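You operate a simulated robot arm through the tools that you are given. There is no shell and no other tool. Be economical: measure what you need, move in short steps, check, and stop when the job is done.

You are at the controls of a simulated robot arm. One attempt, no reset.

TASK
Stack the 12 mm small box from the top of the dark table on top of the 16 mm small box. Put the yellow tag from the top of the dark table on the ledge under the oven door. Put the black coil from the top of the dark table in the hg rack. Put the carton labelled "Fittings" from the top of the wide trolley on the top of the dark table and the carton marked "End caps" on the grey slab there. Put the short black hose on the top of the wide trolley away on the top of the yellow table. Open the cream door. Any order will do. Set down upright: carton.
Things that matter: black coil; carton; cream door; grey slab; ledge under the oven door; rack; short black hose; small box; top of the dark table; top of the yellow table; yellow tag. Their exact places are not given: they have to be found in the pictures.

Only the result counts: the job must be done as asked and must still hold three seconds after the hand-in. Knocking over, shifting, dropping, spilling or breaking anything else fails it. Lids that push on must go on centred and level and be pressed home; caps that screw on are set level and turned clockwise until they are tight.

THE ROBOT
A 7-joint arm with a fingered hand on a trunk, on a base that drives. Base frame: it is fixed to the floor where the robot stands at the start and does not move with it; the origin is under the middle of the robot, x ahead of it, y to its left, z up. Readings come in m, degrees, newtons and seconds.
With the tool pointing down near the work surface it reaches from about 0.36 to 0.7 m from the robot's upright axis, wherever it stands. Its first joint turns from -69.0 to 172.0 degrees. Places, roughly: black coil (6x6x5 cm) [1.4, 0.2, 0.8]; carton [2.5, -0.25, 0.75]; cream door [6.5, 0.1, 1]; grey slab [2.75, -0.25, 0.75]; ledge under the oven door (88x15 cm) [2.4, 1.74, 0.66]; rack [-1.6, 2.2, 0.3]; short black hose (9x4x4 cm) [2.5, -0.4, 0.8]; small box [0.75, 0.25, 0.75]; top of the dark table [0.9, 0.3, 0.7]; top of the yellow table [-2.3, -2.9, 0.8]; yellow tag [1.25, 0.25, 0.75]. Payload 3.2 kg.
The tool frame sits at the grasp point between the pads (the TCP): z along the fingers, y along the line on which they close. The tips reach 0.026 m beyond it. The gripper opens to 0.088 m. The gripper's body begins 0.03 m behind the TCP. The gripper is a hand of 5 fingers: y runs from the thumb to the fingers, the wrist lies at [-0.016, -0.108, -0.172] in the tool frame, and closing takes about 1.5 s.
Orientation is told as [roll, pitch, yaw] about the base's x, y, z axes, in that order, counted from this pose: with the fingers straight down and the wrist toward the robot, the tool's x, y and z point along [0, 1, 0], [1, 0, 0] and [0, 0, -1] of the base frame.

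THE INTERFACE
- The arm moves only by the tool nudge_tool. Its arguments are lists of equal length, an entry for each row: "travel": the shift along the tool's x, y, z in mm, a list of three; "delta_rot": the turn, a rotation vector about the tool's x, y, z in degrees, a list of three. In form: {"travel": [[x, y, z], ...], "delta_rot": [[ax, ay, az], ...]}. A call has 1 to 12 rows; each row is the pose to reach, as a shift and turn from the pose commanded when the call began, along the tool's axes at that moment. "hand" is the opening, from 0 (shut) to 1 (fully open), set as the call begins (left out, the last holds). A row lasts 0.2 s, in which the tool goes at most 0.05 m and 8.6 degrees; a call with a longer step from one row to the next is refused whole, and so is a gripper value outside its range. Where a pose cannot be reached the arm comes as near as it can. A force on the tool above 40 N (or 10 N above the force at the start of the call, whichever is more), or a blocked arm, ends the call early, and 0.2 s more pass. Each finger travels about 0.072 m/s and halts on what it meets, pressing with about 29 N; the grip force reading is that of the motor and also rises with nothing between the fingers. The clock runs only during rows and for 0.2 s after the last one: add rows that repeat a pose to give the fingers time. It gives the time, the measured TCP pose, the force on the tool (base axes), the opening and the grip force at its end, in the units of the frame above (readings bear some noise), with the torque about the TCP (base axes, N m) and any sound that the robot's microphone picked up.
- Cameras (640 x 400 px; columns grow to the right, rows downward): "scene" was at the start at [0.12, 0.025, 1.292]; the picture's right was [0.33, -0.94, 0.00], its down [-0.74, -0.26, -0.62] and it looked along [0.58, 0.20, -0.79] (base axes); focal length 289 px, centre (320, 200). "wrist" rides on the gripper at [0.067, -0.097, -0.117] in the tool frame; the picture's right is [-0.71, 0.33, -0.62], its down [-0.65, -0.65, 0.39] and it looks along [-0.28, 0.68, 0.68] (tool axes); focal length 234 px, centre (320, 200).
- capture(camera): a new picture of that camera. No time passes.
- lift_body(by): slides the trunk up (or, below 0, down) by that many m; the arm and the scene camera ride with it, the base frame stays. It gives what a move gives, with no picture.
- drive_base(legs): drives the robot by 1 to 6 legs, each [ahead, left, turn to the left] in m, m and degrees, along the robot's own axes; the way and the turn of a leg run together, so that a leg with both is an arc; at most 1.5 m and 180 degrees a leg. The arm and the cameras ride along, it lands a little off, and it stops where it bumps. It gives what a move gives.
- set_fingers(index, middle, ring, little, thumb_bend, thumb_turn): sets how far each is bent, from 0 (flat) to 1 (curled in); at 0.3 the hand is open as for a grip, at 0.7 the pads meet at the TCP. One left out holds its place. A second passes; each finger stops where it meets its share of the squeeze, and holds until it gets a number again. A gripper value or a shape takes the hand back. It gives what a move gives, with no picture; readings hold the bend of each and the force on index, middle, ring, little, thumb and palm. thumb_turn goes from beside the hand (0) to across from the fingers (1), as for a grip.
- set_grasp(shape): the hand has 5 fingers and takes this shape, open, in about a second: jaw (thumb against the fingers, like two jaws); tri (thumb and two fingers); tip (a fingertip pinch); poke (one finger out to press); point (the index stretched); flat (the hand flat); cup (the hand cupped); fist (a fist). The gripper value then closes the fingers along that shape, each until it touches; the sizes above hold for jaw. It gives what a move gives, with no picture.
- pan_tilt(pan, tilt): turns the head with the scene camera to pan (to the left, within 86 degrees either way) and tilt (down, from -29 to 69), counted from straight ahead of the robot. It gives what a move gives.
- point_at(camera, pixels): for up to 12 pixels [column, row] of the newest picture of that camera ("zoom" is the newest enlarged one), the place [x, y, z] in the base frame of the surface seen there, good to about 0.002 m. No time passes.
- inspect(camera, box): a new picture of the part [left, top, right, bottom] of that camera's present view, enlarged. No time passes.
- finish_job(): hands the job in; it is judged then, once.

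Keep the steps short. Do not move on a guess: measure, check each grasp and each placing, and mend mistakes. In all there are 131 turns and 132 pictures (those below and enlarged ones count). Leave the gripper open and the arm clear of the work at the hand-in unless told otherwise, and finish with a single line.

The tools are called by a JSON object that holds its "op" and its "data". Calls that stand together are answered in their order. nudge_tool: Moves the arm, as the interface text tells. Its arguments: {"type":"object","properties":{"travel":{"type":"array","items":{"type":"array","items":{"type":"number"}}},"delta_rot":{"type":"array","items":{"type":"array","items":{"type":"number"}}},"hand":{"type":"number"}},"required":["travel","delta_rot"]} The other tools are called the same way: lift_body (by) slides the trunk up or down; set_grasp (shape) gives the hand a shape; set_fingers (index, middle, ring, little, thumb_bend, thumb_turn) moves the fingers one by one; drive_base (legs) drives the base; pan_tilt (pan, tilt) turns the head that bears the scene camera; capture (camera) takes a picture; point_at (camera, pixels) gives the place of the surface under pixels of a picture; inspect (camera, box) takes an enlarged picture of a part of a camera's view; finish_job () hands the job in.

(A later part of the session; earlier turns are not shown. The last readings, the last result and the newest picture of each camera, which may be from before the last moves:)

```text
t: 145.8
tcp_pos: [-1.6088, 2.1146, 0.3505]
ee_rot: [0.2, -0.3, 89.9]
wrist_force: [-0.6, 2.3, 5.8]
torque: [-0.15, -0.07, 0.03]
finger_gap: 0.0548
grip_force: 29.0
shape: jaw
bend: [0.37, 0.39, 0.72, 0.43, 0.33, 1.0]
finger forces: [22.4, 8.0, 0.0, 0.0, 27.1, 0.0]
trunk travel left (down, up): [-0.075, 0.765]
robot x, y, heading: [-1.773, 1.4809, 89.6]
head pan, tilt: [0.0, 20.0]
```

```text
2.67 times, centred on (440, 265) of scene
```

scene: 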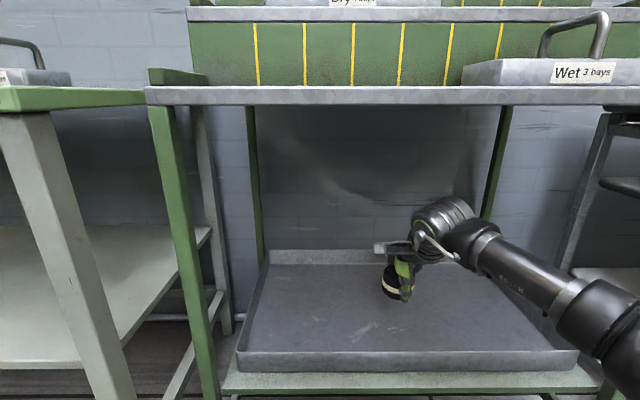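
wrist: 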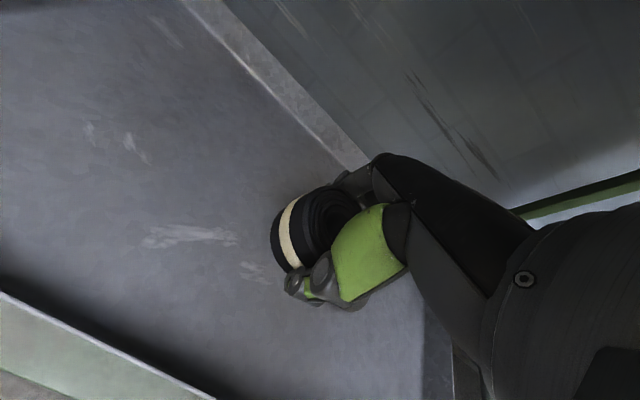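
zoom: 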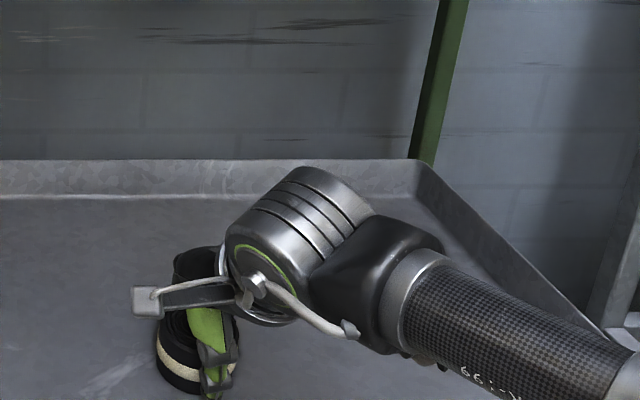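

Contact made. Release and lift.

{"op": "nudge_tool", "data": {"travel": [[0, 0, 0], [0, 0, 0], [0, 0, 0], [0, 0, 0], [0, 0, 0], [0, 0, -30], [0, 0, -65], [0, 0, -100]], "delta_rot": [[0, 0, 0], [0, 0, 0], [0, 0, 0], [0, 0, 0], [0, 0, 0], [0, 0, 0], [0, 0, 0], [0, 0, 0]], "hand": 0.9}}

{"op": "nudge_tool", "data": {"travel": [[0, -45, 0], [0, -90, 0], [0, -135, 0], [0, -180, 0]], "delta_rot": [[0, 0, 0], [0, 0, 0], [0, 0, 0], [0, 0, 0]]}}

{"op": "capture", "data": {"camera": "scene"}}

```text
t: 147.6
tcp_pos: [-1.6082, 2.1114, 0.4479]
ee_rot: [0.0, 0.0, 90.0]
wrist_force: [0.9, 0.3, -0.5]
torque: [-0.01, 0.03, 0.02]
finger_gap: 0.0791
grip_force: 0.1
shape: jaw
bend: [0.34, 0.31, 0.35, 0.33, 0.13, 0.98]
finger forces: [0.1, 0.0, 0.1, 0.1, 0.0, 0.0]
trunk travel left (down, up): [-0.075, 0.765]
robot x, y, heading: [-1.7719, 1.4813, 89.7]
head pan, tilt: [0.0, 20.0]
```

```text
t: 148.6
tcp_pos: [-1.6076, 1.9339, 0.4463]
ee_rot: [0.0, 0.0, 90.0]
wrist_force: [0.2, -0.1, 1.0]
torque: [0.0, 0.0, -0.01]
finger_gap: 0.0788
grip_force: 0.1
shape: jaw
bend: [0.34, 0.31, 0.35, 0.33, 0.13, 0.98]
finger forces: [0.0, 0.1, 0.1, 0.0, 0.1, 0.0]
trunk travel left (down, up): [-0.075, 0.765]
robot x, y, heading: [-1.7696, 1.4846, 89.4]
head pan, tilt: [0.0, 20.0]
```

```text
67 pictures are left
```

scene: 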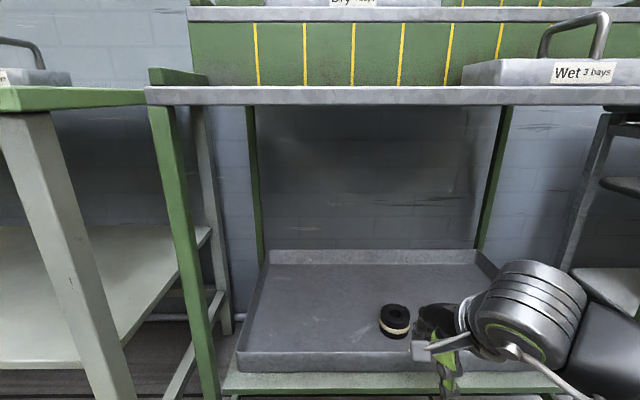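

The coil stands in the rack tray. Next I back off, raise the trunk and head toward the trolley.

{"op": "drive_base", "data": {"legs": [[-0.42, 0, 0]]}}

{"op": "lift_body", "data": {"by": 0.4}}

{"op": "lift_body", "data": {"by": 0.15}}

{"op": "drive_base", "data": {"legs": [[0, -1.5, 0], [0, -0.15, 0], [-1.5, 0, 0], [-0.1, 0, -90], [1.4, 0, 0]]}}

{"op": "pan_tilt", "data": {"pan": 0, "tilt": 22}}

{"op": "capture", "data": {"camera": "scene"}}

```text
t: 151.1
tcp_pos: [-1.6097, 1.5273, 0.4454]
ee_rot: [0.1, 0.0, 89.9]
wrist_force: [-0.3, -0.2, -0.8]
torque: [-0.01, 0.04, 0.01]
finger_gap: 0.0791
grip_force: 0.0
shape: jaw
bend: [0.34, 0.31, 0.35, 0.33, 0.13, 0.98]
finger forces: [0.0, 0.0, 0.1, 0.0, 0.1, 0.0]
trunk travel left (down, up): [-0.075, 0.765]
robot x, y, heading: [-1.7724, 1.0765, 89.7]
head pan, tilt: [0.0, 20.0]
```

```text
t: 154.9
tcp_pos: [-1.6106, 1.5276, 0.8458]
ee_rot: [0.0, -0.1, 90.1]
wrist_force: [0.1, 0.7, -0.6]
torque: [-0.02, -0.01, -0.02]
finger_gap: 0.0792
grip_force: 0.1
shape: jaw
bend: [0.34, 0.31, 0.35, 0.33, 0.13, 0.98]
finger forces: [0.1, 0.0, 0.0, 0.0, 0.0, 0.1]
trunk travel left (down, up): [-0.475, 0.365]
robot x, y, heading: [-1.7761, 1.0766, 89.6]
head pan, tilt: [0.0, 20.0]
```

```text
t: 156.7
tcp_pos: [-1.6106, 1.5272, 0.9945]
ee_rot: [0.0, -0.1, 89.9]
wrist_force: [0.1, 0.5, 0.0]
torque: [0.0, -0.03, 0.0]
finger_gap: 0.079
grip_force: 0.0
shape: jaw
bend: [0.34, 0.31, 0.35, 0.33, 0.13, 0.98]
finger forces: [0.0, 0.0, 0.0, 0.0, 0.1, 0.0]
trunk travel left (down, up): [-0.625, 0.215]
robot x, y, heading: [-1.7746, 1.0793, 89.7]
head pan, tilt: [0.0, 20.0]
```

```text
t: 182.7
tcp_pos: [1.6916, -0.6436, 0.996]
ee_rot: [0.0, 0.0, 1.5]
wrist_force: [-0.3, 0.1, -0.7]
torque: [0.01, -0.01, -0.02]
finger_gap: 0.0793
grip_force: 0.0
shape: jaw
bend: [0.34, 0.31, 0.35, 0.33, 0.13, 0.98]
finger forces: [0.0, 0.0, 0.1, 0.0, 0.0, 0.0]
trunk travel left (down, up): [-0.625, 0.215]
robot x, y, heading: [1.2363, -0.4894, 1.3]
head pan, tilt: [0.0, 20.0]
```

```text
t: 183.3
tcp_pos: [1.6906, -0.6422, 0.9945]
ee_rot: [0.1, 0.0, 1.4]
wrist_force: [0.0, -0.1, 0.1]
torque: [0.02, 0.01, 0.01]
finger_gap: 0.0792
grip_force: 0.1
shape: jaw
bend: [0.34, 0.31, 0.35, 0.33, 0.13, 0.98]
finger forces: [0.1, 0.0, 0.0, 0.0, 0.0, 0.0]
trunk travel left (down, up): [-0.625, 0.215]
robot x, y, heading: [1.2339, -0.4893, 0.9]
head pan, tilt: [0.0, 22.0]
```

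```text
66 pictures are left
```

scene: 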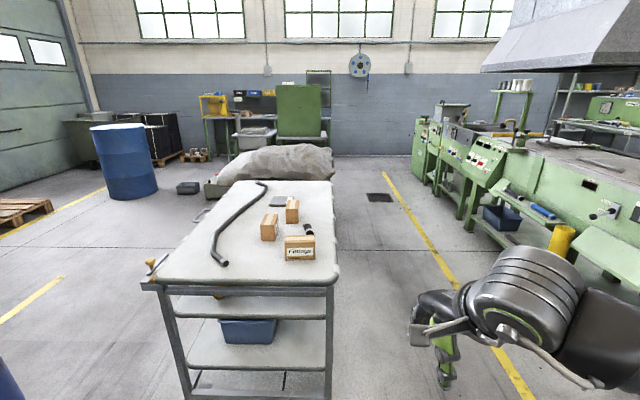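

{"op": "inspect", "data": {"camera": "scene", "box": [190, 170, 350, 270]}}

{"op": "point_at", "data": {"camera": "zoom", "pixels": [[380, 270], [500, 265], [500, 300], [385, 300], [440, 265], [310, 190], [350, 190], [410, 130], [380, 125], [470, 240], [480, 225], [560, 50]]}}

{"op": "point_at", "data": {"camera": "scene", "pixels": [[455, 265], [330, 182], [330, 280], [440, 200], [500, 220], [525, 265], [350, 350], [300, 120], [280, 175]]}}

```text
4.00 times, centred on (270, 220) of scene
```

zoom: 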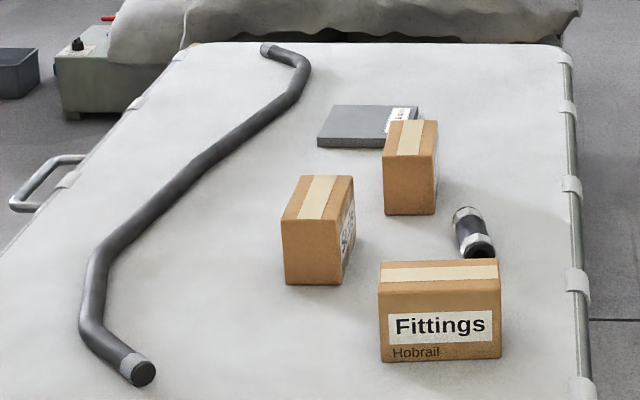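

```text
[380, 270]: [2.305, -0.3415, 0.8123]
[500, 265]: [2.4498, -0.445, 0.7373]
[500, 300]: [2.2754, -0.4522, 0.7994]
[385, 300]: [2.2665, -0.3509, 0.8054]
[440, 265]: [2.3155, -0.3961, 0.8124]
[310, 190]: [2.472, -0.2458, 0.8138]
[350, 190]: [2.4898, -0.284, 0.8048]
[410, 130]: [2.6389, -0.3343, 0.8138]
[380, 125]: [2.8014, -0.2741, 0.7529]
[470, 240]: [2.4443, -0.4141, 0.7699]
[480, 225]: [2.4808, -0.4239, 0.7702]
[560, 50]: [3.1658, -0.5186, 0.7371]
```

```text
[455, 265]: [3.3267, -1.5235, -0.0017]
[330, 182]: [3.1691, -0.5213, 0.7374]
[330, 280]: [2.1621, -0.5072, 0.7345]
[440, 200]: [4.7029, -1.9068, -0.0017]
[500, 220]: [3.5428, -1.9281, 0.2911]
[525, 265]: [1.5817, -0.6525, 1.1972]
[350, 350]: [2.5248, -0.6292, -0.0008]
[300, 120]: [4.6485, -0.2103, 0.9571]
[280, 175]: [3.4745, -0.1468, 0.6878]
```

The trolley holds the Fittings carton, two other cartons with labels facing −y, the grey slab and the short hose with silver ends. I'll drive to the trolley's south side to read the labels.

{"op": "drive_base", "data": {"legs": [[0, -0.48, 0], [1.25, 0, -1], [0, 0, 90]]}}

{"op": "pan_tilt", "data": {"pan": 0, "tilt": 45}}

{"op": "capture", "data": {"camera": "scene"}}

```text
t: 196.0
tcp_pos: [2.6776, -0.5126, 0.996]
ee_rot: [0.0, 0.0, 90.6]
wrist_force: [-0.5, -0.4, -0.6]
torque: [-0.03, 0.01, 0.03]
finger_gap: 0.0791
grip_force: 0.0
shape: jaw
bend: [0.34, 0.31, 0.35, 0.33, 0.13, 0.98]
finger forces: [0.0, 0.1, 0.1, 0.1, 0.0, 0.1]
trunk travel left (down, up): [-0.625, 0.215]
robot x, y, heading: [2.5167, -0.9672, 90.4]
head pan, tilt: [0.0, 22.0]
```

```text
t: 196.9
tcp_pos: [2.6773, -0.5123, 0.9954]
ee_rot: [0.0, -0.1, 90.4]
wrist_force: [-0.2, 0.3, -0.9]
torque: [-0.03, 0.02, 0.01]
finger_gap: 0.0792
grip_force: 0.0
shape: jaw
bend: [0.34, 0.31, 0.35, 0.33, 0.13, 0.98]
finger forces: [0.1, 0.0, 0.0, 0.0, 0.0, 0.0]
trunk travel left (down, up): [-0.625, 0.215]
robot x, y, heading: [2.52, -0.964, 90.1]
head pan, tilt: [0.0, 45.0]
```

```text
64 pictures are left
```

scene: 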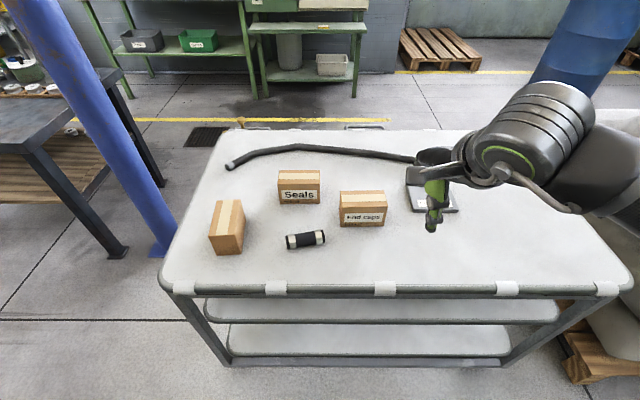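

The carton at pixel (362, 210) reads "End caps". I'll enlarge the view for measurements.

{"op": "inspect", "data": {"camera": "scene", "box": [270, 150, 470, 260]}}

{"op": "point_at", "data": {"camera": "zoom", "pixels": [[222, 135], [360, 133], [372, 180], [227, 185], [228, 235], [365, 235], [295, 155], [452, 110], [500, 200], [435, 190], [445, 120], [605, 185]]}}

```text
3.20 times, centred on (370, 205) of scene
```

zoom: 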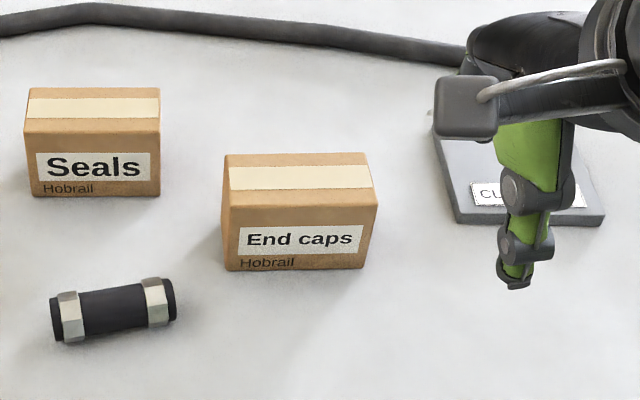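

```text
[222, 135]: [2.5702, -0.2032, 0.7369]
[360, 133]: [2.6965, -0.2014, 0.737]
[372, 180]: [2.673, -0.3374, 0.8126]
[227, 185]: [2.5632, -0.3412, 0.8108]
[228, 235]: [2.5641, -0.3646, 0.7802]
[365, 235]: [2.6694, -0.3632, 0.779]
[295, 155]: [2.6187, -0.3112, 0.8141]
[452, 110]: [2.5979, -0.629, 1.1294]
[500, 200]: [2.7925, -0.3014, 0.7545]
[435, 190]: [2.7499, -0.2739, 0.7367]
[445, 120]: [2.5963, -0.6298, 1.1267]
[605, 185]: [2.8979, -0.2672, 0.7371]
```

End caps spans x 2.562–2.675 and y −0.364 to −0.306, with its top at 0.813. I'll move over it, which also uncovers the slab.

{"op": "nudge_tool", "data": {"travel": [[15, 44, 0], [29, 88, 0], [43, 132, 0], [57, 177, 0], [57, 177, 45], [57, 177, 90]], "delta_rot": [[0, 0, 0], [0, 0, 0], [0, 0, 0], [0, 0, 0], [0, 0, 0], [0, 0, 0]], "hand": 1}}

{"op": "capture", "data": {"camera": "scene"}}

{"op": "capture", "data": {"camera": "wrist"}}

```text
t: 198.3
tcp_pos: [2.6194, -0.3359, 0.9032]
ee_rot: [-0.1, 0.0, 90.6]
wrist_force: [0.2, 0.0, 0.1]
torque: [-0.01, -0.04, 0.04]
finger_gap: 0.0878
grip_force: 0.1
shape: jaw
bend: [0.3, 0.3, 0.3, 0.3, 0.3, 0.97]
finger forces: [0.0, 0.0, 0.1, 0.1, 0.0, 0.0]
trunk travel left (down, up): [-0.625, 0.215]
robot x, y, heading: [2.5178, -0.9652, 90.1]
head pan, tilt: [0.0, 45.0]
```

```text
62 pictures are left
```

scene: 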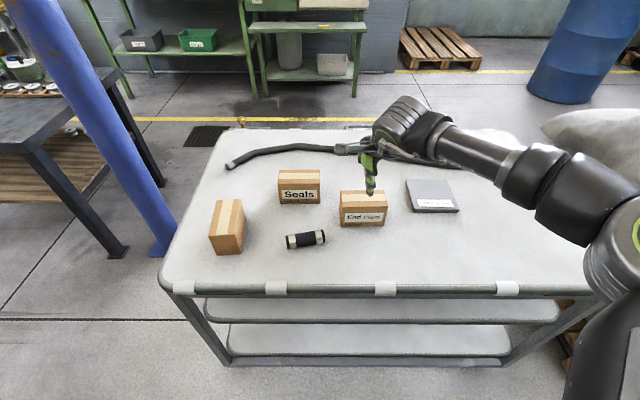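

```text
61 pictures are left
```

wrist: 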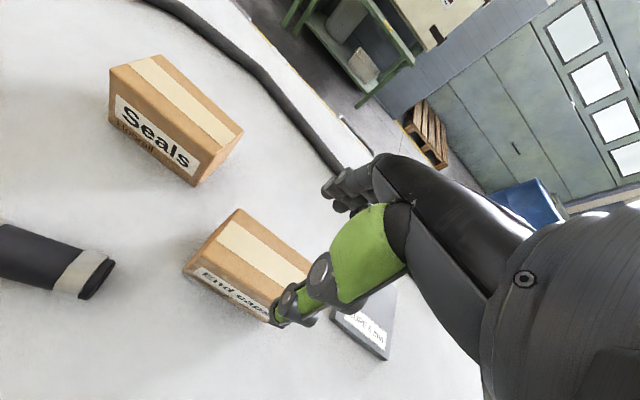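

Now the slab is visible. I'll measure its corners and check the clearance of Seals, then descend.

{"op": "inspect", "data": {"camera": "scene", "box": [330, 160, 490, 250]}}

{"op": "point_at", "data": {"camera": "zoom", "pixels": [[302, 84], [470, 80], [508, 188], [330, 190], [400, 130], [332, 206], [512, 203]]}}

{"op": "nudge_tool", "data": {"travel": [[0, 0, 40], [0, 0, 80], [0, 0, 110], [0, 0, 112]], "delta_rot": [[0, 0, 0], [0, 0, 0], [0, 0, 0], [0, 0, 0]]}}

{"op": "inspect", "data": {"camera": "scene", "box": [290, 140, 490, 260]}}

```text
4.00 times, centred on (410, 205) of scene
```

zoom: 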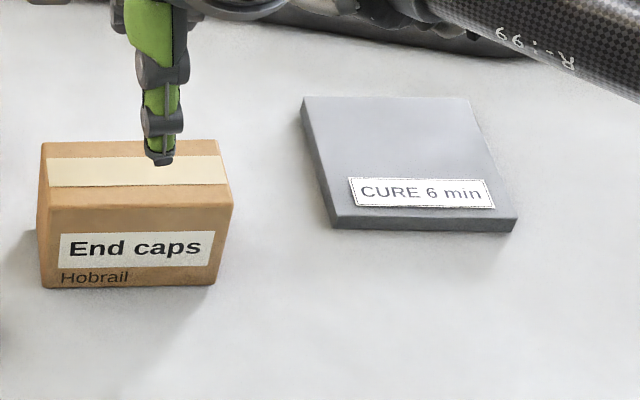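

```text
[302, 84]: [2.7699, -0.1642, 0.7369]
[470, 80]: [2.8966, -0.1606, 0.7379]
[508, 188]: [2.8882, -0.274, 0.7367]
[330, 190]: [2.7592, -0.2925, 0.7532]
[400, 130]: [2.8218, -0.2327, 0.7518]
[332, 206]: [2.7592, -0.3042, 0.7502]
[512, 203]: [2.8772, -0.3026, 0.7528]
```

```text
t: 199.3
tcp_pos: [2.6175, -0.3347, 0.7927]
ee_rot: [0.0, 0.0, 90.5]
wrist_force: [0.4, 1.1, 0.1]
torque: [-0.01, -0.01, 0.0]
finger_gap: 0.0874
grip_force: 0.1
shape: jaw
bend: [0.3, 0.3, 0.3, 0.3, 0.3, 0.97]
finger forces: [0.2, 0.1, 0.1, 0.0, 0.0, 0.0]
trunk travel left (down, up): [-0.625, 0.215]
robot x, y, heading: [2.517, -0.9625, 90.2]
head pan, tilt: [0.0, 45.0]
```

```text
3.20 times, centred on (390, 200) of scene
```

zoom: 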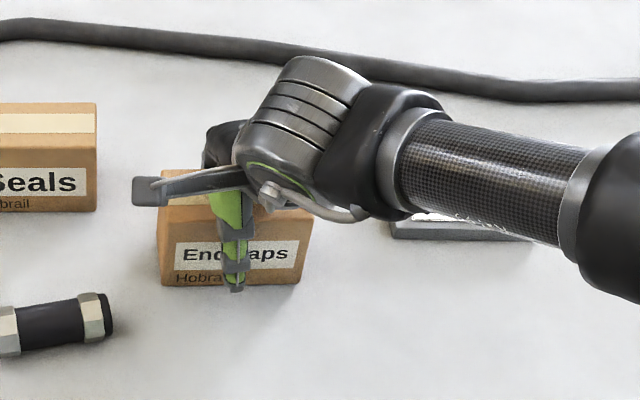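

The slab is centred at about (2.819, −0.25) with its top at 0.7535. Now I close on the End caps carton and lift it.

{"op": "nudge_tool", "data": {"travel": [[0, 0, 0], [0, 0, 0], [0, 0, 0], [0, 0, 0], [0, 0, 0], [0, 0, 0], [0, 0, 0]], "delta_rot": [[0, 0, 0], [0, 0, 0], [0, 0, 0], [0, 0, 0], [0, 0, 0], [0, 0, 0], [0, 0, 0]], "hand": 0}}

{"op": "nudge_tool", "data": {"travel": [[0, 0, -40], [0, 0, -80], [0, -20, -110]], "delta_rot": [[0, 0, 0], [0, 0, 0], [0, 0, 0]]}}

{"op": "drive_base", "data": {"legs": [[0.06, -0.28, 0]]}}

{"op": "capture", "data": {"camera": "scene"}}

{"op": "capture", "data": {"camera": "wrist"}}

```text
t: 200.9
tcp_pos: [2.6167, -0.3347, 0.7944]
ee_rot: [0.1, 0.0, 90.5]
wrist_force: [0.2, 1.6, 6.2]
torque: [-0.18, -0.09, 0.07]
finger_gap: 0.0546
grip_force: 28.9
shape: jaw
bend: [0.43, 0.42, 0.73, 0.38, 0.11, 0.99]
finger forces: [18.5, 8.7, 3.4, 3.1, 30.7, 0.0]
trunk travel left (down, up): [-0.625, 0.215]
robot x, y, heading: [2.5161, -0.9641, 89.9]
head pan, tilt: [0.0, 45.0]
```

```text
t: 201.7
tcp_pos: [2.6175, -0.3567, 0.9031]
ee_rot: [0.1, 0.1, 90.6]
wrist_force: [-0.1, -0.2, -3.0]
torque: [0.03, 0.0, 0.0]
finger_gap: 0.0543
grip_force: 29.0
shape: jaw
bend: [0.43, 0.42, 0.73, 0.41, 0.12, 0.98]
finger forces: [16.7, 8.5, 2.6, 2.9, 30.1, 0.1]
trunk travel left (down, up): [-0.625, 0.215]
robot x, y, heading: [2.5157, -0.9648, 90.2]
head pan, tilt: [0.0, 45.0]
```

```text
t: 203.7
tcp_pos: [2.9013, -0.294, 0.9021]
ee_rot: [0.0, 0.1, 90.9]
wrist_force: [-0.6, 0.6, -4.3]
torque: [0.03, 0.05, 0.01]
finger_gap: 0.0543
grip_force: 28.7
shape: jaw
bend: [0.43, 0.42, 0.73, 0.41, 0.12, 0.98]
finger forces: [16.9, 8.4, 2.6, 3.0, 29.9, 0.0]
trunk travel left (down, up): [-0.625, 0.215]
robot x, y, heading: [2.8056, -0.9056, 90.3]
head pan, tilt: [0.0, 45.0]
```

```text
58 pictures are left
```

scene: 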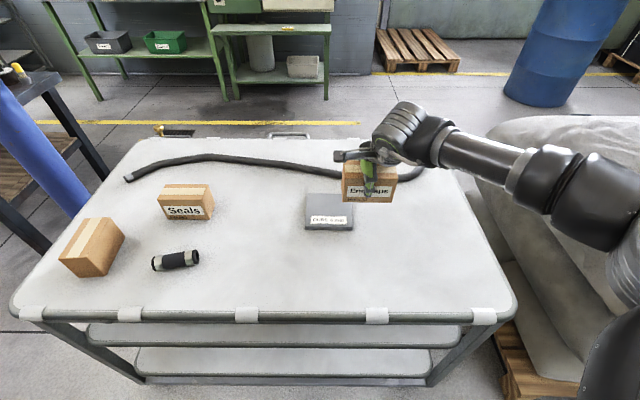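

```text
57 pictures are left
```

wrist: 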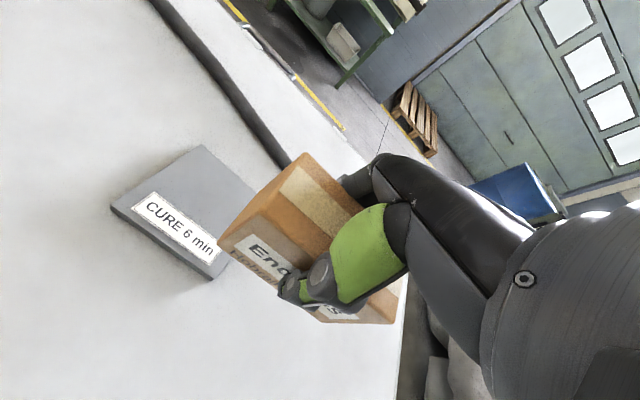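

Carried. I'll measure the held carton and the slab from here.

{"op": "inspect", "data": {"camera": "scene", "box": [290, 140, 420, 240]}}

{"op": "point_at", "data": {"camera": "zoom", "pixels": [[265, 120], [490, 140], [260, 230], [500, 240], [290, 245], [475, 245], [80, 222], [312, 290], [70, 340], [305, 340], [190, 260], [210, 225]]}}

{"op": "point_at", "data": {"camera": "wrist", "pixels": [[200, 148], [112, 208], [212, 275], [253, 195], [305, 158], [222, 237], [270, 205], [300, 215]]}}

```text
4.00 times, centred on (355, 190) of scene
```

zoom: 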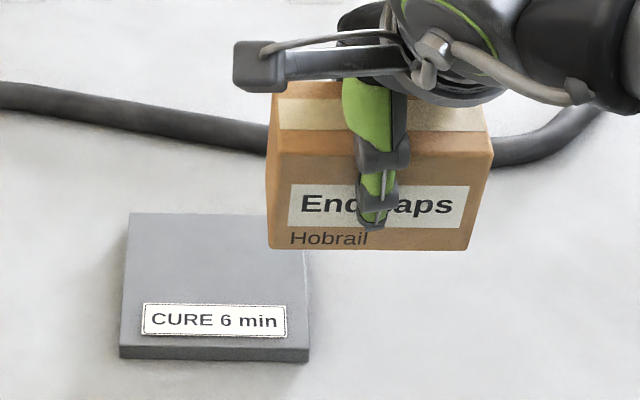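

```text
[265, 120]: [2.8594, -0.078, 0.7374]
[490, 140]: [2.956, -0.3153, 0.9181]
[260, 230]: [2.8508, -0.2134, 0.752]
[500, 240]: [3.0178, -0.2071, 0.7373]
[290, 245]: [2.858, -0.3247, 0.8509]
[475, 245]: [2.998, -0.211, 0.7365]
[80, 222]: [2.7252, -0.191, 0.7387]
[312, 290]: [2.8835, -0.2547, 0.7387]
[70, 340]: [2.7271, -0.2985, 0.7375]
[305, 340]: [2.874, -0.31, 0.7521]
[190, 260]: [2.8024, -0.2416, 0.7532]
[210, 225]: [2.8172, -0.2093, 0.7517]
```

```text
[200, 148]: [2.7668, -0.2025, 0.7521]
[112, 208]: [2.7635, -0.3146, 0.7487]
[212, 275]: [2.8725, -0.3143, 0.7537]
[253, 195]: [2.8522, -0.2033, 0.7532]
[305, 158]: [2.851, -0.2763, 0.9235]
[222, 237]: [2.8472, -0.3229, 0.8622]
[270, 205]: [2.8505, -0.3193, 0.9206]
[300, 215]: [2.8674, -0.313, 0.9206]
```

The carton must go 86 mm toward −x, 40 mm forward and 94 mm down.

{"op": "nudge_tool", "data": {"travel": [[43, 20, 0], [85, 41, 0], [85, 41, 40], [85, 41, 75], [85, 41, 88]], "delta_rot": [[0, 0, 0], [0, 0, 0], [0, 0, 0], [0, 0, 0], [0, 0, 0]]}}

{"op": "nudge_tool", "data": {"travel": [[0, 0, 2], [0, 0, 4], [0, 0, 6]], "delta_rot": [[0, 0, 0], [0, 0, 0], [0, 0, 0]]}}

{"op": "inspect", "data": {"camera": "scene", "box": [270, 140, 400, 240]}}

```text
t: 204.9
tcp_pos: [2.8127, -0.2536, 0.8137]
ee_rot: [0.0, 0.0, 90.8]
wrist_force: [0.6, 0.2, -4.2]
torque: [-0.01, -0.02, -0.01]
finger_gap: 0.0539
grip_force: 28.7
shape: jaw
bend: [0.43, 0.42, 0.73, 0.41, 0.12, 0.98]
finger forces: [16.6, 8.4, 2.6, 3.2, 29.7, 0.1]
trunk travel left (down, up): [-0.625, 0.215]
robot x, y, heading: [2.8027, -0.9013, 90.2]
head pan, tilt: [0.0, 45.0]
```

```text
t: 205.7
tcp_pos: [2.8133, -0.2533, 0.8087]
ee_rot: [-0.1, -0.1, 90.7]
wrist_force: [0.0, 0.0, -0.1]
torque: [-0.04, -0.13, 0.0]
finger_gap: 0.0541
grip_force: 29.1
shape: jaw
bend: [0.43, 0.42, 0.73, 0.41, 0.12, 0.98]
finger forces: [17.3, 8.3, 2.4, 4.1, 29.9, 0.0]
trunk travel left (down, up): [-0.625, 0.215]
robot x, y, heading: [2.8022, -0.9016, 90.5]
head pan, tilt: [0.0, 45.0]
```

```text
4.00 times, centred on (335, 190) of scene
```

zoom: 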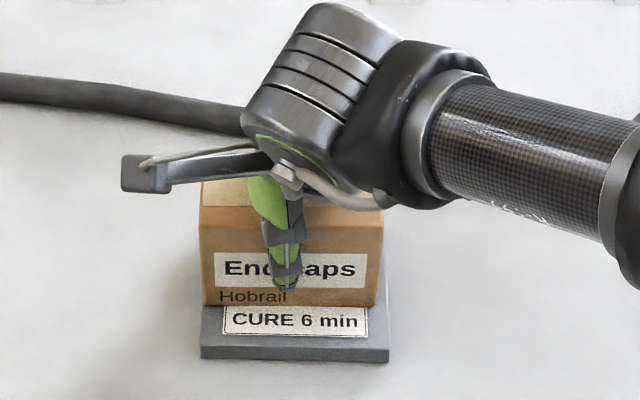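

The weight came off the wrist (−4 N to about 0), so the carton is touching the slab. I'll go 1.5 mm more, release, and lift.

{"op": "nudge_tool", "data": {"travel": [[0, 0, 1.5], [0, 0, 1.5]], "delta_rot": [[0, 0, 0], [0, 0, 0]]}}

{"op": "nudge_tool", "data": {"travel": [[0, 0, 0], [0, 0, 0], [0, 0, 0], [0, 0, 0], [0, 0, 0], [0, 0, -40], [0, 0, -80], [0, 0, -120], [0, -40, -145], [0, -85, -160], [0, -130, -170]], "delta_rot": [[0, 0, 0], [0, 0, 0], [0, 0, 0], [0, 0, 0], [0, 0, 0], [0, 0, 0], [0, 0, 0], [0, 0, 0], [0, 0, 0], [0, 0, 0], [0, 0, 0]], "hand": 1}}

{"op": "capture", "data": {"camera": "scene"}}

```text
t: 206.3
tcp_pos: [2.8126, -0.2529, 0.8078]
ee_rot: [0.1, -0.3, 90.8]
wrist_force: [-0.5, 3.3, 7.4]
torque: [-0.16, -0.15, 0.05]
finger_gap: 0.0544
grip_force: 28.9
shape: jaw
bend: [0.43, 0.42, 0.73, 0.41, 0.12, 0.98]
finger forces: [19.4, 8.6, 2.5, 4.9, 29.8, 0.0]
trunk travel left (down, up): [-0.625, 0.215]
robot x, y, heading: [2.8018, -0.902, 90.4]
head pan, tilt: [0.0, 45.0]
```

```text
t: 208.7
tcp_pos: [2.8166, -0.3831, 0.9757]
ee_rot: [0.1, -0.1, 90.9]
wrist_force: [0.0, 0.0, 0.8]
torque: [0.0, 0.01, -0.01]
finger_gap: 0.0878
grip_force: 0.1
shape: jaw
bend: [0.3, 0.3, 0.3, 0.3, 0.3, 0.97]
finger forces: [0.1, 0.0, 0.1, 0.0, 0.0, 0.0]
trunk travel left (down, up): [-0.625, 0.215]
robot x, y, heading: [2.8002, -0.9019, 90.5]
head pan, tilt: [0.0, 45.0]
```

```text
54 pictures are left
```

scene: 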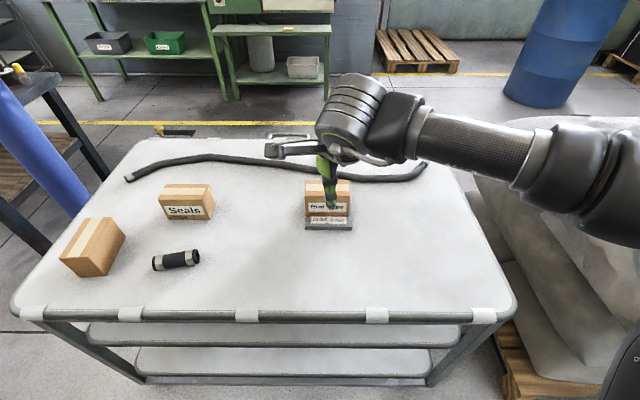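

End caps sits on the slab. Next, Fittings: I'll drive to the trolley's west side and face +x, so the hand closes across its 6 cm depth.

{"op": "drive_base", "data": {"legs": [[-0.05, 1.12, 0], [0, 0, -90.4], [0, 0.47, 0]]}}

{"op": "pan_tilt", "data": {"pan": 5, "tilt": 45}}

{"op": "capture", "data": {"camera": "scene"}}

{"op": "capture", "data": {"camera": "wrist"}}

```text
t: 220.7
tcp_pos: [2.1689, -0.5011, 0.975]
ee_rot: [0.0, 0.0, 1.9]
wrist_force: [0.1, 0.3, -1.0]
torque: [-0.01, -0.04, 0.01]
finger_gap: 0.0875
grip_force: 0.0
shape: jaw
bend: [0.3, 0.3, 0.3, 0.3, 0.3, 0.97]
finger forces: [0.1, 0.0, 0.0, 0.1, 0.0, 0.0]
trunk travel left (down, up): [-0.625, 0.215]
robot x, y, heading: [1.6501, -0.4974, 1.6]
head pan, tilt: [0.0, 45.0]
```

```text
t: 221.4
tcp_pos: [2.1693, -0.5025, 0.9754]
ee_rot: [0.0, 0.0, 2.0]
wrist_force: [0.5, -0.6, 0.3]
torque: [0.04, 0.01, 0.01]
finger_gap: 0.088
grip_force: 0.1
shape: jaw
bend: [0.3, 0.3, 0.3, 0.3, 0.3, 0.97]
finger forces: [0.1, 0.0, 0.0, 0.0, 0.0, 0.1]
trunk travel left (down, up): [-0.625, 0.215]
robot x, y, heading: [1.6494, -0.4945, 1.6]
head pan, tilt: [5.0, 45.0]
```

```text
53 pictures are left
```

scene: 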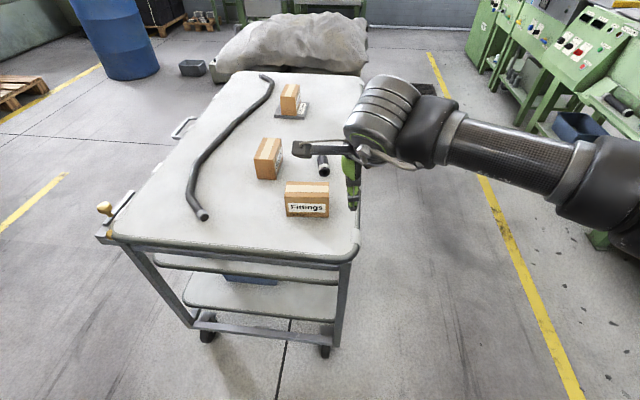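

```text
52 pictures are left
```

wrist: 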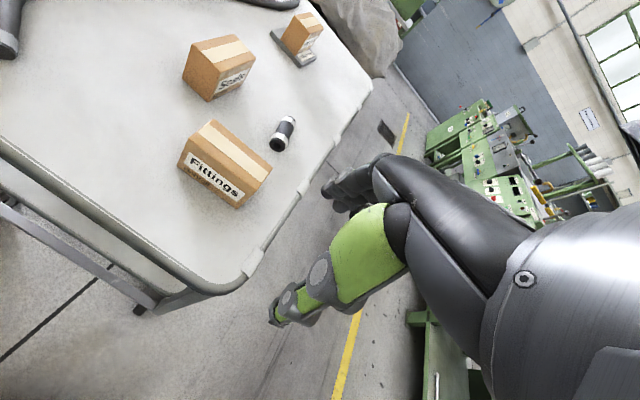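

{"op": "inspect", "data": {"camera": "scene", "box": [250, 130, 370, 230]}}

{"op": "point_at", "data": {"camera": "zoom", "pixels": [[183, 210], [400, 210], [185, 262], [405, 265], [290, 235], [395, 215], [188, 265], [400, 270], [370, 135], [405, 170]]}}

```text
4.00 times, centred on (310, 180) of scene
```

zoom: 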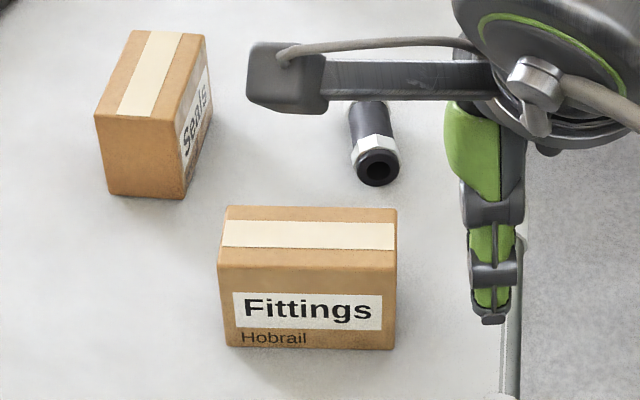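

```text
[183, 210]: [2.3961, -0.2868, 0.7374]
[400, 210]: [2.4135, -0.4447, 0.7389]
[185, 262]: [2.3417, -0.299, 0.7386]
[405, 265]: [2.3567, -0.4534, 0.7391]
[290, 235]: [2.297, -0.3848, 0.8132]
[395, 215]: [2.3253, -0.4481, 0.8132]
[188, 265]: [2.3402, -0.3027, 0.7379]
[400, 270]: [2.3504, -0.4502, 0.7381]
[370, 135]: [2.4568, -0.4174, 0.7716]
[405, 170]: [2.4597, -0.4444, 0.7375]
```

{"op": "point_at", "data": {"camera": "zoom", "pixels": [[228, 209], [395, 211], [391, 266], [221, 263], [228, 340], [390, 345], [376, 170], [360, 110]]}}

```text
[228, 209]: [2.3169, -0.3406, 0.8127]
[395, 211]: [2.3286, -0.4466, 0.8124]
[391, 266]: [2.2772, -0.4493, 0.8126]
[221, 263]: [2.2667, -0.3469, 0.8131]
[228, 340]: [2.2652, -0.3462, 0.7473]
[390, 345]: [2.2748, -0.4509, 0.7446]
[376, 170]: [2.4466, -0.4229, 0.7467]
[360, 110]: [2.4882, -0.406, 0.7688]
```

Fittings is centred at (2.297, −0.397) and turned about 5.6°. I'll move above it with matching yaw, then down.

{"op": "nudge_tool", "data": {"travel": [[25, 33, 0], [50, 66, 0], [76, 99, 0], [101, 131, 0], [101, 131, 40], [101, 131, 75]], "delta_rot": [[0, 0, -2], [0, 0, -3.7], [0, 0, -3.7], [0, 0, -3.7], [0, 0, -3.7], [0, 0, -3.7]], "hand": 1}}

{"op": "inspect", "data": {"camera": "scene", "box": [230, 120, 390, 240]}}

```text
t: 222.8
tcp_pos: [2.2975, -0.3958, 0.8997]
ee_rot: [0.0, 0.0, 5.8]
wrist_force: [-0.8, -0.5, -0.1]
torque: [0.0, 0.01, 0.02]
finger_gap: 0.0879
grip_force: 0.1
shape: jaw
bend: [0.3, 0.3, 0.3, 0.3, 0.3, 0.97]
finger forces: [0.0, 0.0, 0.0, 0.0, 0.0, 0.1]
trunk travel left (down, up): [-0.625, 0.215]
robot x, y, heading: [1.6488, -0.4978, 1.8]
head pan, tilt: [5.0, 45.0]
```

```text
3.33 times, centred on (310, 180) of scene
```

zoom: 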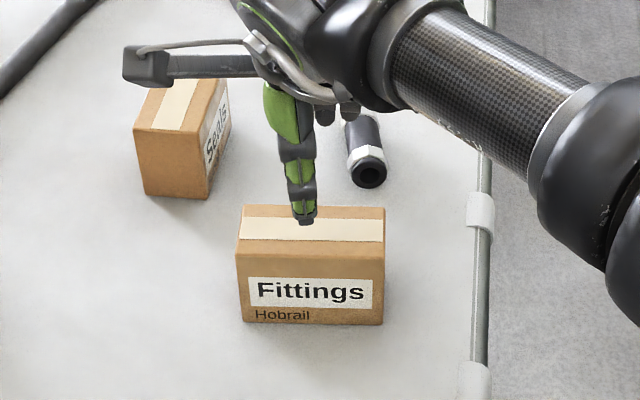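

{"op": "nudge_tool", "data": {"travel": [[0, 0, 40], [0, 0, 80], [0, 0, 107], [0, 0, 107]], "delta_rot": [[0, 0, 0], [0, 0, 0], [0, 0, 0], [0, 0, 0]]}}

{"op": "nudge_tool", "data": {"travel": [[0, 0, 0], [0, 0, 0], [0, 0, 0], [0, 0, 0], [0, 0, 0], [0, 0, 0], [0, 0, 0]], "delta_rot": [[0, 0, 0], [0, 0, 0], [0, 0, 0], [0, 0, 0], [0, 0, 0], [0, 0, 0], [0, 0, 0]], "hand": 0}}

{"op": "nudge_tool", "data": {"travel": [[0, 0, -40], [0, 0, -80], [0, -20, -120], [0, -50, -150], [0, -90, -165]], "delta_rot": [[0, 0, 0], [0, 0, 0], [0, 0, 0], [0, 0, 0], [0, 0, 0]]}}

{"op": "capture", "data": {"camera": "scene"}}

```text
t: 223.8
tcp_pos: [2.299, -0.3967, 0.7935]
ee_rot: [0.0, -0.1, 5.7]
wrist_force: [4.5, -0.3, 8.0]
torque: [-0.02, -0.12, 0.04]
finger_gap: 0.0879
grip_force: 0.1
shape: jaw
bend: [0.29, 0.3, 0.3, 0.3, 0.3, 0.97]
finger forces: [5.0, 0.0, 1.5, 0.6, 0.1, 0.1]
trunk travel left (down, up): [-0.625, 0.215]
robot x, y, heading: [1.6466, -0.4975, 1.9]
head pan, tilt: [5.0, 45.0]
```

```text
t: 225.4
tcp_pos: [2.2977, -0.3971, 0.793]
ee_rot: [0.1, -0.3, 5.7]
wrist_force: [9.4, 1.6, 16.6]
torque: [0.1, 0.06, -0.01]
finger_gap: 0.0573
grip_force: 29.1
shape: jaw
bend: [0.35, 0.38, 0.72, 0.34, 0.32, 0.99]
finger forces: [29.6, 7.9, 2.2, 2.8, 28.3, 0.1]
trunk travel left (down, up): [-0.625, 0.215]
robot x, y, heading: [1.6511, -0.502, 1.6]
head pan, tilt: [5.0, 45.0]
```

```text
t: 226.6
tcp_pos: [2.2053, -0.4066, 0.9595]
ee_rot: [0.0, 0.0, 5.8]
wrist_force: [-1.0, -0.3, -4.2]
torque: [0.02, -0.03, -0.01]
finger_gap: 0.0535
grip_force: 29.3
shape: jaw
bend: [0.38, 0.39, 0.72, 0.37, 0.32, 0.99]
finger forces: [20.7, 7.2, 0.6, 2.8, 29.9, 0.0]
trunk travel left (down, up): [-0.625, 0.215]
robot x, y, heading: [1.6498, -0.4973, 1.7]
head pan, tilt: [5.0, 45.0]
```

```text
49 pictures are left
```

scene: 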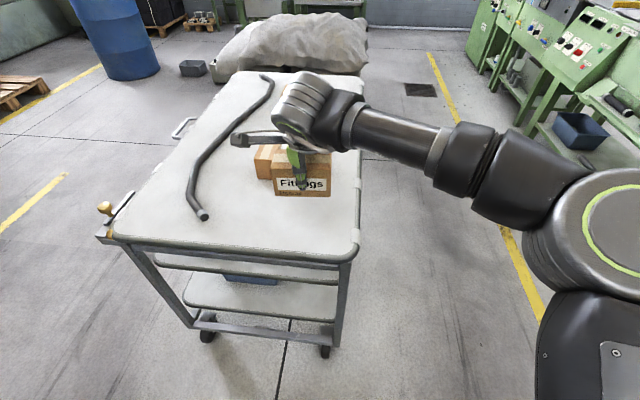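

Held. I'll back away from the pillar before turning toward the dark table.

{"op": "drive_base", "data": {"legs": [[-0.6, 0, 0], [0, 0, 88.3], [0.08, -0.1, 0]]}}

{"op": "capture", "data": {"camera": "scene"}}

{"op": "capture", "data": {"camera": "wrist"}}

```text
t: 234.7
tcp_pos: [1.044, 0.1264, 0.9582]
ee_rot: [0.0, 0.1, 95.5]
wrist_force: [0.3, 0.7, -4.0]
torque: [-0.02, 0.0, 0.01]
finger_gap: 0.053
grip_force: 28.8
shape: jaw
bend: [0.38, 0.39, 0.72, 0.37, 0.32, 0.99]
finger forces: [19.7, 6.9, 0.6, 3.0, 28.5, 0.0]
trunk travel left (down, up): [-0.625, 0.215]
robot x, y, heading: [1.1313, -0.4326, 91.0]
head pan, tilt: [5.0, 45.0]
```

```text
48 pictures are left
```

scene: 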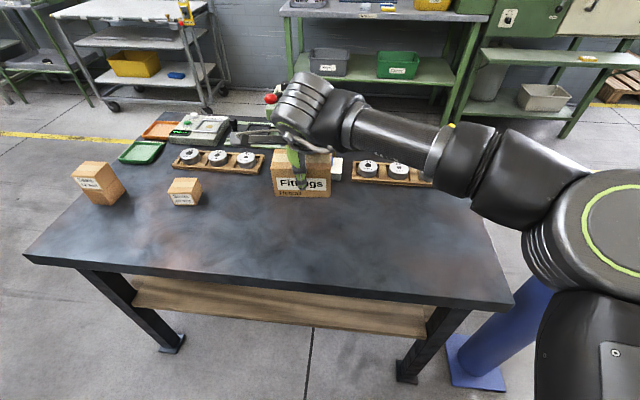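

```text
47 pictures are left
```

wrist: 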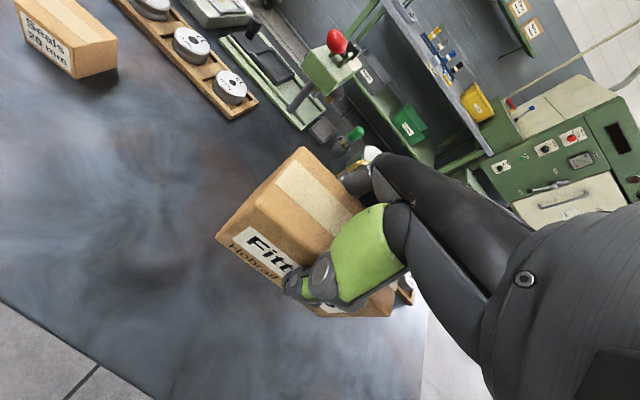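

{"op": "inspect", "data": {"camera": "scene", "box": [250, 120, 370, 210]}}

{"op": "point_at", "data": {"camera": "wrist", "pixels": [[302, 152], [220, 240], [225, 230], [300, 165], [270, 200], [330, 210]]}}

{"op": "point_at", "data": {"camera": "scene", "pixels": [[276, 193], [329, 194], [276, 175], [329, 175], [276, 160], [329, 160], [350, 180], [340, 165]]}}

```text
4.44 times, centred on (310, 165) of scene
```

zoom: 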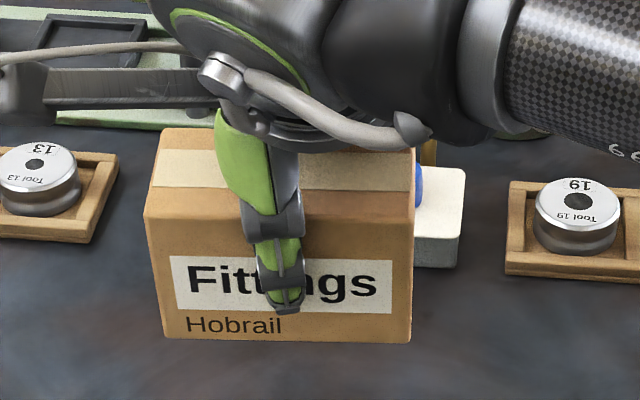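

```text
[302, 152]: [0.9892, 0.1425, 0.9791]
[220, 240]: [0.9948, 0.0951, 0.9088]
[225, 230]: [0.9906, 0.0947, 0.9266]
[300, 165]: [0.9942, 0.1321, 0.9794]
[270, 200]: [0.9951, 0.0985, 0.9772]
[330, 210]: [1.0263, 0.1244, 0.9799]
```

```text
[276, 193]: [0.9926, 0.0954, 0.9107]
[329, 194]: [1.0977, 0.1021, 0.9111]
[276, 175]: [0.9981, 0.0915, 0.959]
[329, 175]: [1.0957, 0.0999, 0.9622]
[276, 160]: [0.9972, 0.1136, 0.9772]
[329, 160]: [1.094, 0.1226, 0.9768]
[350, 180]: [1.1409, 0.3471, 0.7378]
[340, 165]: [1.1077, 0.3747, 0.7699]
```

Level. I'll shift 0.11 m along +x, clear of the valve handle, and lower.

{"op": "nudge_tool", "data": {"travel": [[-37, -4, 0], [-73, -7, 0], [-110, -10, 0], [-110, -10, 45], [-110, -10, 90], [-110, -10, 130], [-110, -10, 156]], "delta_rot": [[0, 0, 0], [0, 0, 0], [0, 0, 0], [0, 0, 0], [0, 0, 0], [0, 0, 0], [0, 0, 0]]}}

{"op": "nudge_tool", "data": {"travel": [[0, 0, 3], [0, 0, 5], [0, 0, 7], [0, 0, 9]], "delta_rot": [[0, 0, 0], [0, 0, 0], [0, 0, 0], [0, 0, 0]]}}

{"op": "inspect", "data": {"camera": "scene", "box": [240, 120, 440, 250]}}

```text
t: 236.3
tcp_pos: [1.1545, 0.1278, 0.8019]
ee_rot: [0.0, 0.1, 95.5]
wrist_force: [-0.4, 0.6, -3.4]
torque: [0.01, 0.02, 0.0]
finger_gap: 0.0531
grip_force: 29.0
shape: jaw
bend: [0.38, 0.39, 0.72, 0.37, 0.32, 0.99]
finger forces: [19.2, 7.1, 0.6, 3.0, 28.5, 0.1]
trunk travel left (down, up): [-0.625, 0.215]
robot x, y, heading: [1.137, -0.4318, 91.4]
head pan, tilt: [5.0, 45.0]
```

```text
t: 237.3
tcp_pos: [1.1534, 0.1264, 0.7947]
ee_rot: [0.1, -0.1, 95.5]
wrist_force: [0.6, 0.9, 2.8]
torque: [-0.16, 0.0, 0.0]
finger_gap: 0.0531
grip_force: 29.3
shape: jaw
bend: [0.38, 0.39, 0.72, 0.37, 0.32, 0.99]
finger forces: [20.8, 7.1, 0.6, 3.6, 29.1, 0.0]
trunk travel left (down, up): [-0.625, 0.215]
robot x, y, heading: [1.1339, -0.4338, 91.4]
head pan, tilt: [5.0, 45.0]
```

```text
3.08 times, centred on (340, 185) of scene
```

zoom: 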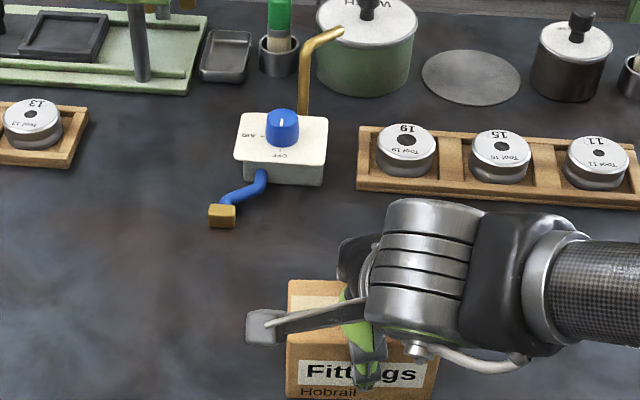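

Resting on the table. Release, lift and retract.

{"op": "nudge_tool", "data": {"travel": [[0, 0, 0], [0, 0, 0], [0, 0, 0], [0, 0, 0], [0, 0, 0], [0, 0, -40], [0, 0, -80], [0, 0, -120], [0, -35, -150], [0, -75, -170], [0, -120, -180]], "delta_rot": [[0, 0, 0], [0, 0, 0], [0, 0, 0], [0, 0, 0], [0, 0, 0], [0, 0, 0], [0, 0, 0], [0, 0, 0], [0, 0, 0], [0, 0, 0], [0, 0, 0]], "hand": 1}}

{"op": "capture", "data": {"camera": "scene"}}

```text
t: 239.7
tcp_pos: [1.1663, 0.0035, 0.9726]
ee_rot: [0.0, -0.1, 95.5]
wrist_force: [0.4, 0.1, 0.8]
torque: [-0.01, 0.03, 0.03]
finger_gap: 0.0878
grip_force: 0.0
shape: jaw
bend: [0.3, 0.3, 0.3, 0.3, 0.3, 0.97]
finger forces: [0.0, 0.1, 0.0, 0.0, 0.1, 0.1]
trunk travel left (down, up): [-0.625, 0.215]
robot x, y, heading: [1.135, -0.4352, 91.3]
head pan, tilt: [5.0, 45.0]
```

```text
44 pictures are left
```

scene: 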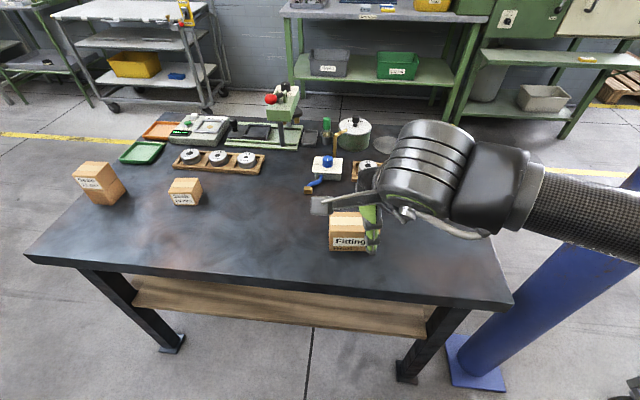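

Fittings stands on the table. Next, the short hose: I'll drive back to the trolley's south side.

{"op": "drive_base", "data": {"legs": [[-0.55, 0, -1.2], [0, -1.28, 0]]}}

{"op": "pan_tilt", "data": {"pan": 0, "tilt": 45}}

{"op": "capture", "data": {"camera": "scene"}}

```text
t: 249.1
tcp_pos: [2.4799, -0.5413, 0.9734]
ee_rot: [0.0, 0.0, 94.6]
wrist_force: [0.0, -0.6, 0.4]
torque: [0.0, 0.01, 0.0]
finger_gap: 0.0877
grip_force: 0.0
shape: jaw
bend: [0.3, 0.3, 0.3, 0.3, 0.3, 0.97]
finger forces: [0.1, 0.0, 0.0, 0.1, 0.1, 0.0]
trunk travel left (down, up): [-0.625, 0.215]
robot x, y, heading: [2.4432, -0.9762, 90.6]
head pan, tilt: [5.0, 45.0]
```

```text
t: 249.7
tcp_pos: [2.4801, -0.5423, 0.9728]
ee_rot: [0.0, 0.0, 94.6]
wrist_force: [0.2, 0.2, 0.8]
torque: [-0.01, -0.02, -0.01]
finger_gap: 0.0879
grip_force: 0.0
shape: jaw
bend: [0.3, 0.3, 0.3, 0.3, 0.3, 0.97]
finger forces: [0.1, 0.0, 0.0, 0.0, 0.1, 0.1]
trunk travel left (down, up): [-0.625, 0.215]
robot x, y, heading: [2.4429, -0.9812, 90.6]
head pan, tilt: [0.0, 45.0]
```

```text
43 pictures are left
```

scene: 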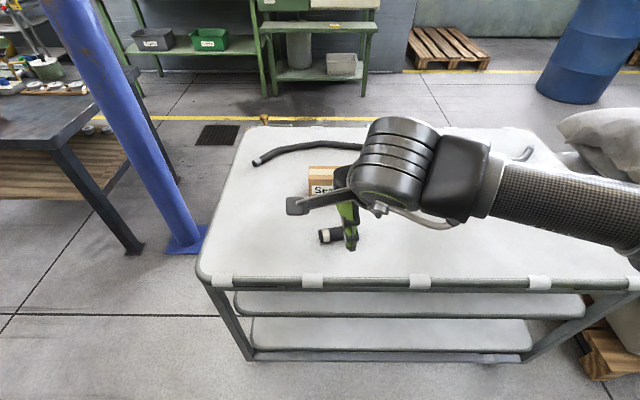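

{"op": "nudge_tool", "data": {"travel": [[-45, 0, 0], [-90, 0, 0], [-135, 0, 0]], "delta_rot": [[0, 0, 0], [0, 0, 0], [0, 0, 0]]}}

{"op": "inspect", "data": {"camera": "scene", "box": [270, 190, 400, 270]}}

```text
t: 250.5
tcp_pos: [2.6172, -0.5327, 0.9719]
ee_rot: [0.1, 0.1, 94.5]
wrist_force: [-0.1, 0.2, -0.5]
torque: [-0.01, 0.04, 0.01]
finger_gap: 0.088
grip_force: 0.0
shape: jaw
bend: [0.3, 0.3, 0.3, 0.3, 0.3, 0.97]
finger forces: [0.0, 0.0, 0.0, 0.0, 0.1, 0.0]
trunk travel left (down, up): [-0.625, 0.215]
robot x, y, heading: [2.4401, -0.9813, 90.4]
head pan, tilt: [0.0, 45.0]
```

```text
4.92 times, centred on (335, 230) of scene
```

zoom: 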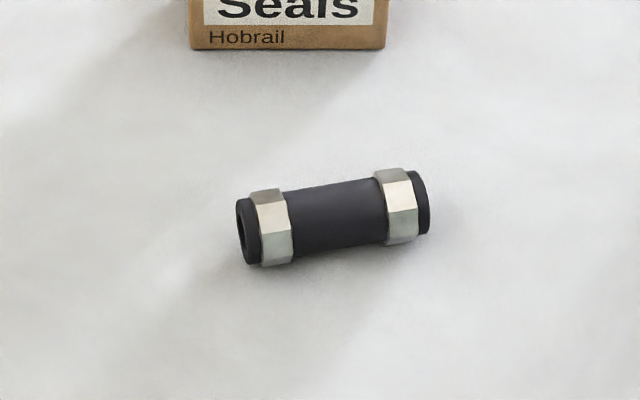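

{"op": "point_at", "data": {"camera": "zoom", "pixels": [[240, 205], [425, 178], [333, 200], [333, 215], [335, 188], [268, 200], [395, 180], [240, 250], [425, 220]]}}

```text
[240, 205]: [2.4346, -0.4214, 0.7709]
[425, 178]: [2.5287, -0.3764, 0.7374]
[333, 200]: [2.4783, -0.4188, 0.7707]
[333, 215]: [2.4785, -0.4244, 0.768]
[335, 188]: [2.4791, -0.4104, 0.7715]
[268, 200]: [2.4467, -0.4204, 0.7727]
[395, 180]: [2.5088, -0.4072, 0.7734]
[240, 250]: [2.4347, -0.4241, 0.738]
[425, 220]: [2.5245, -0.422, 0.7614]
```

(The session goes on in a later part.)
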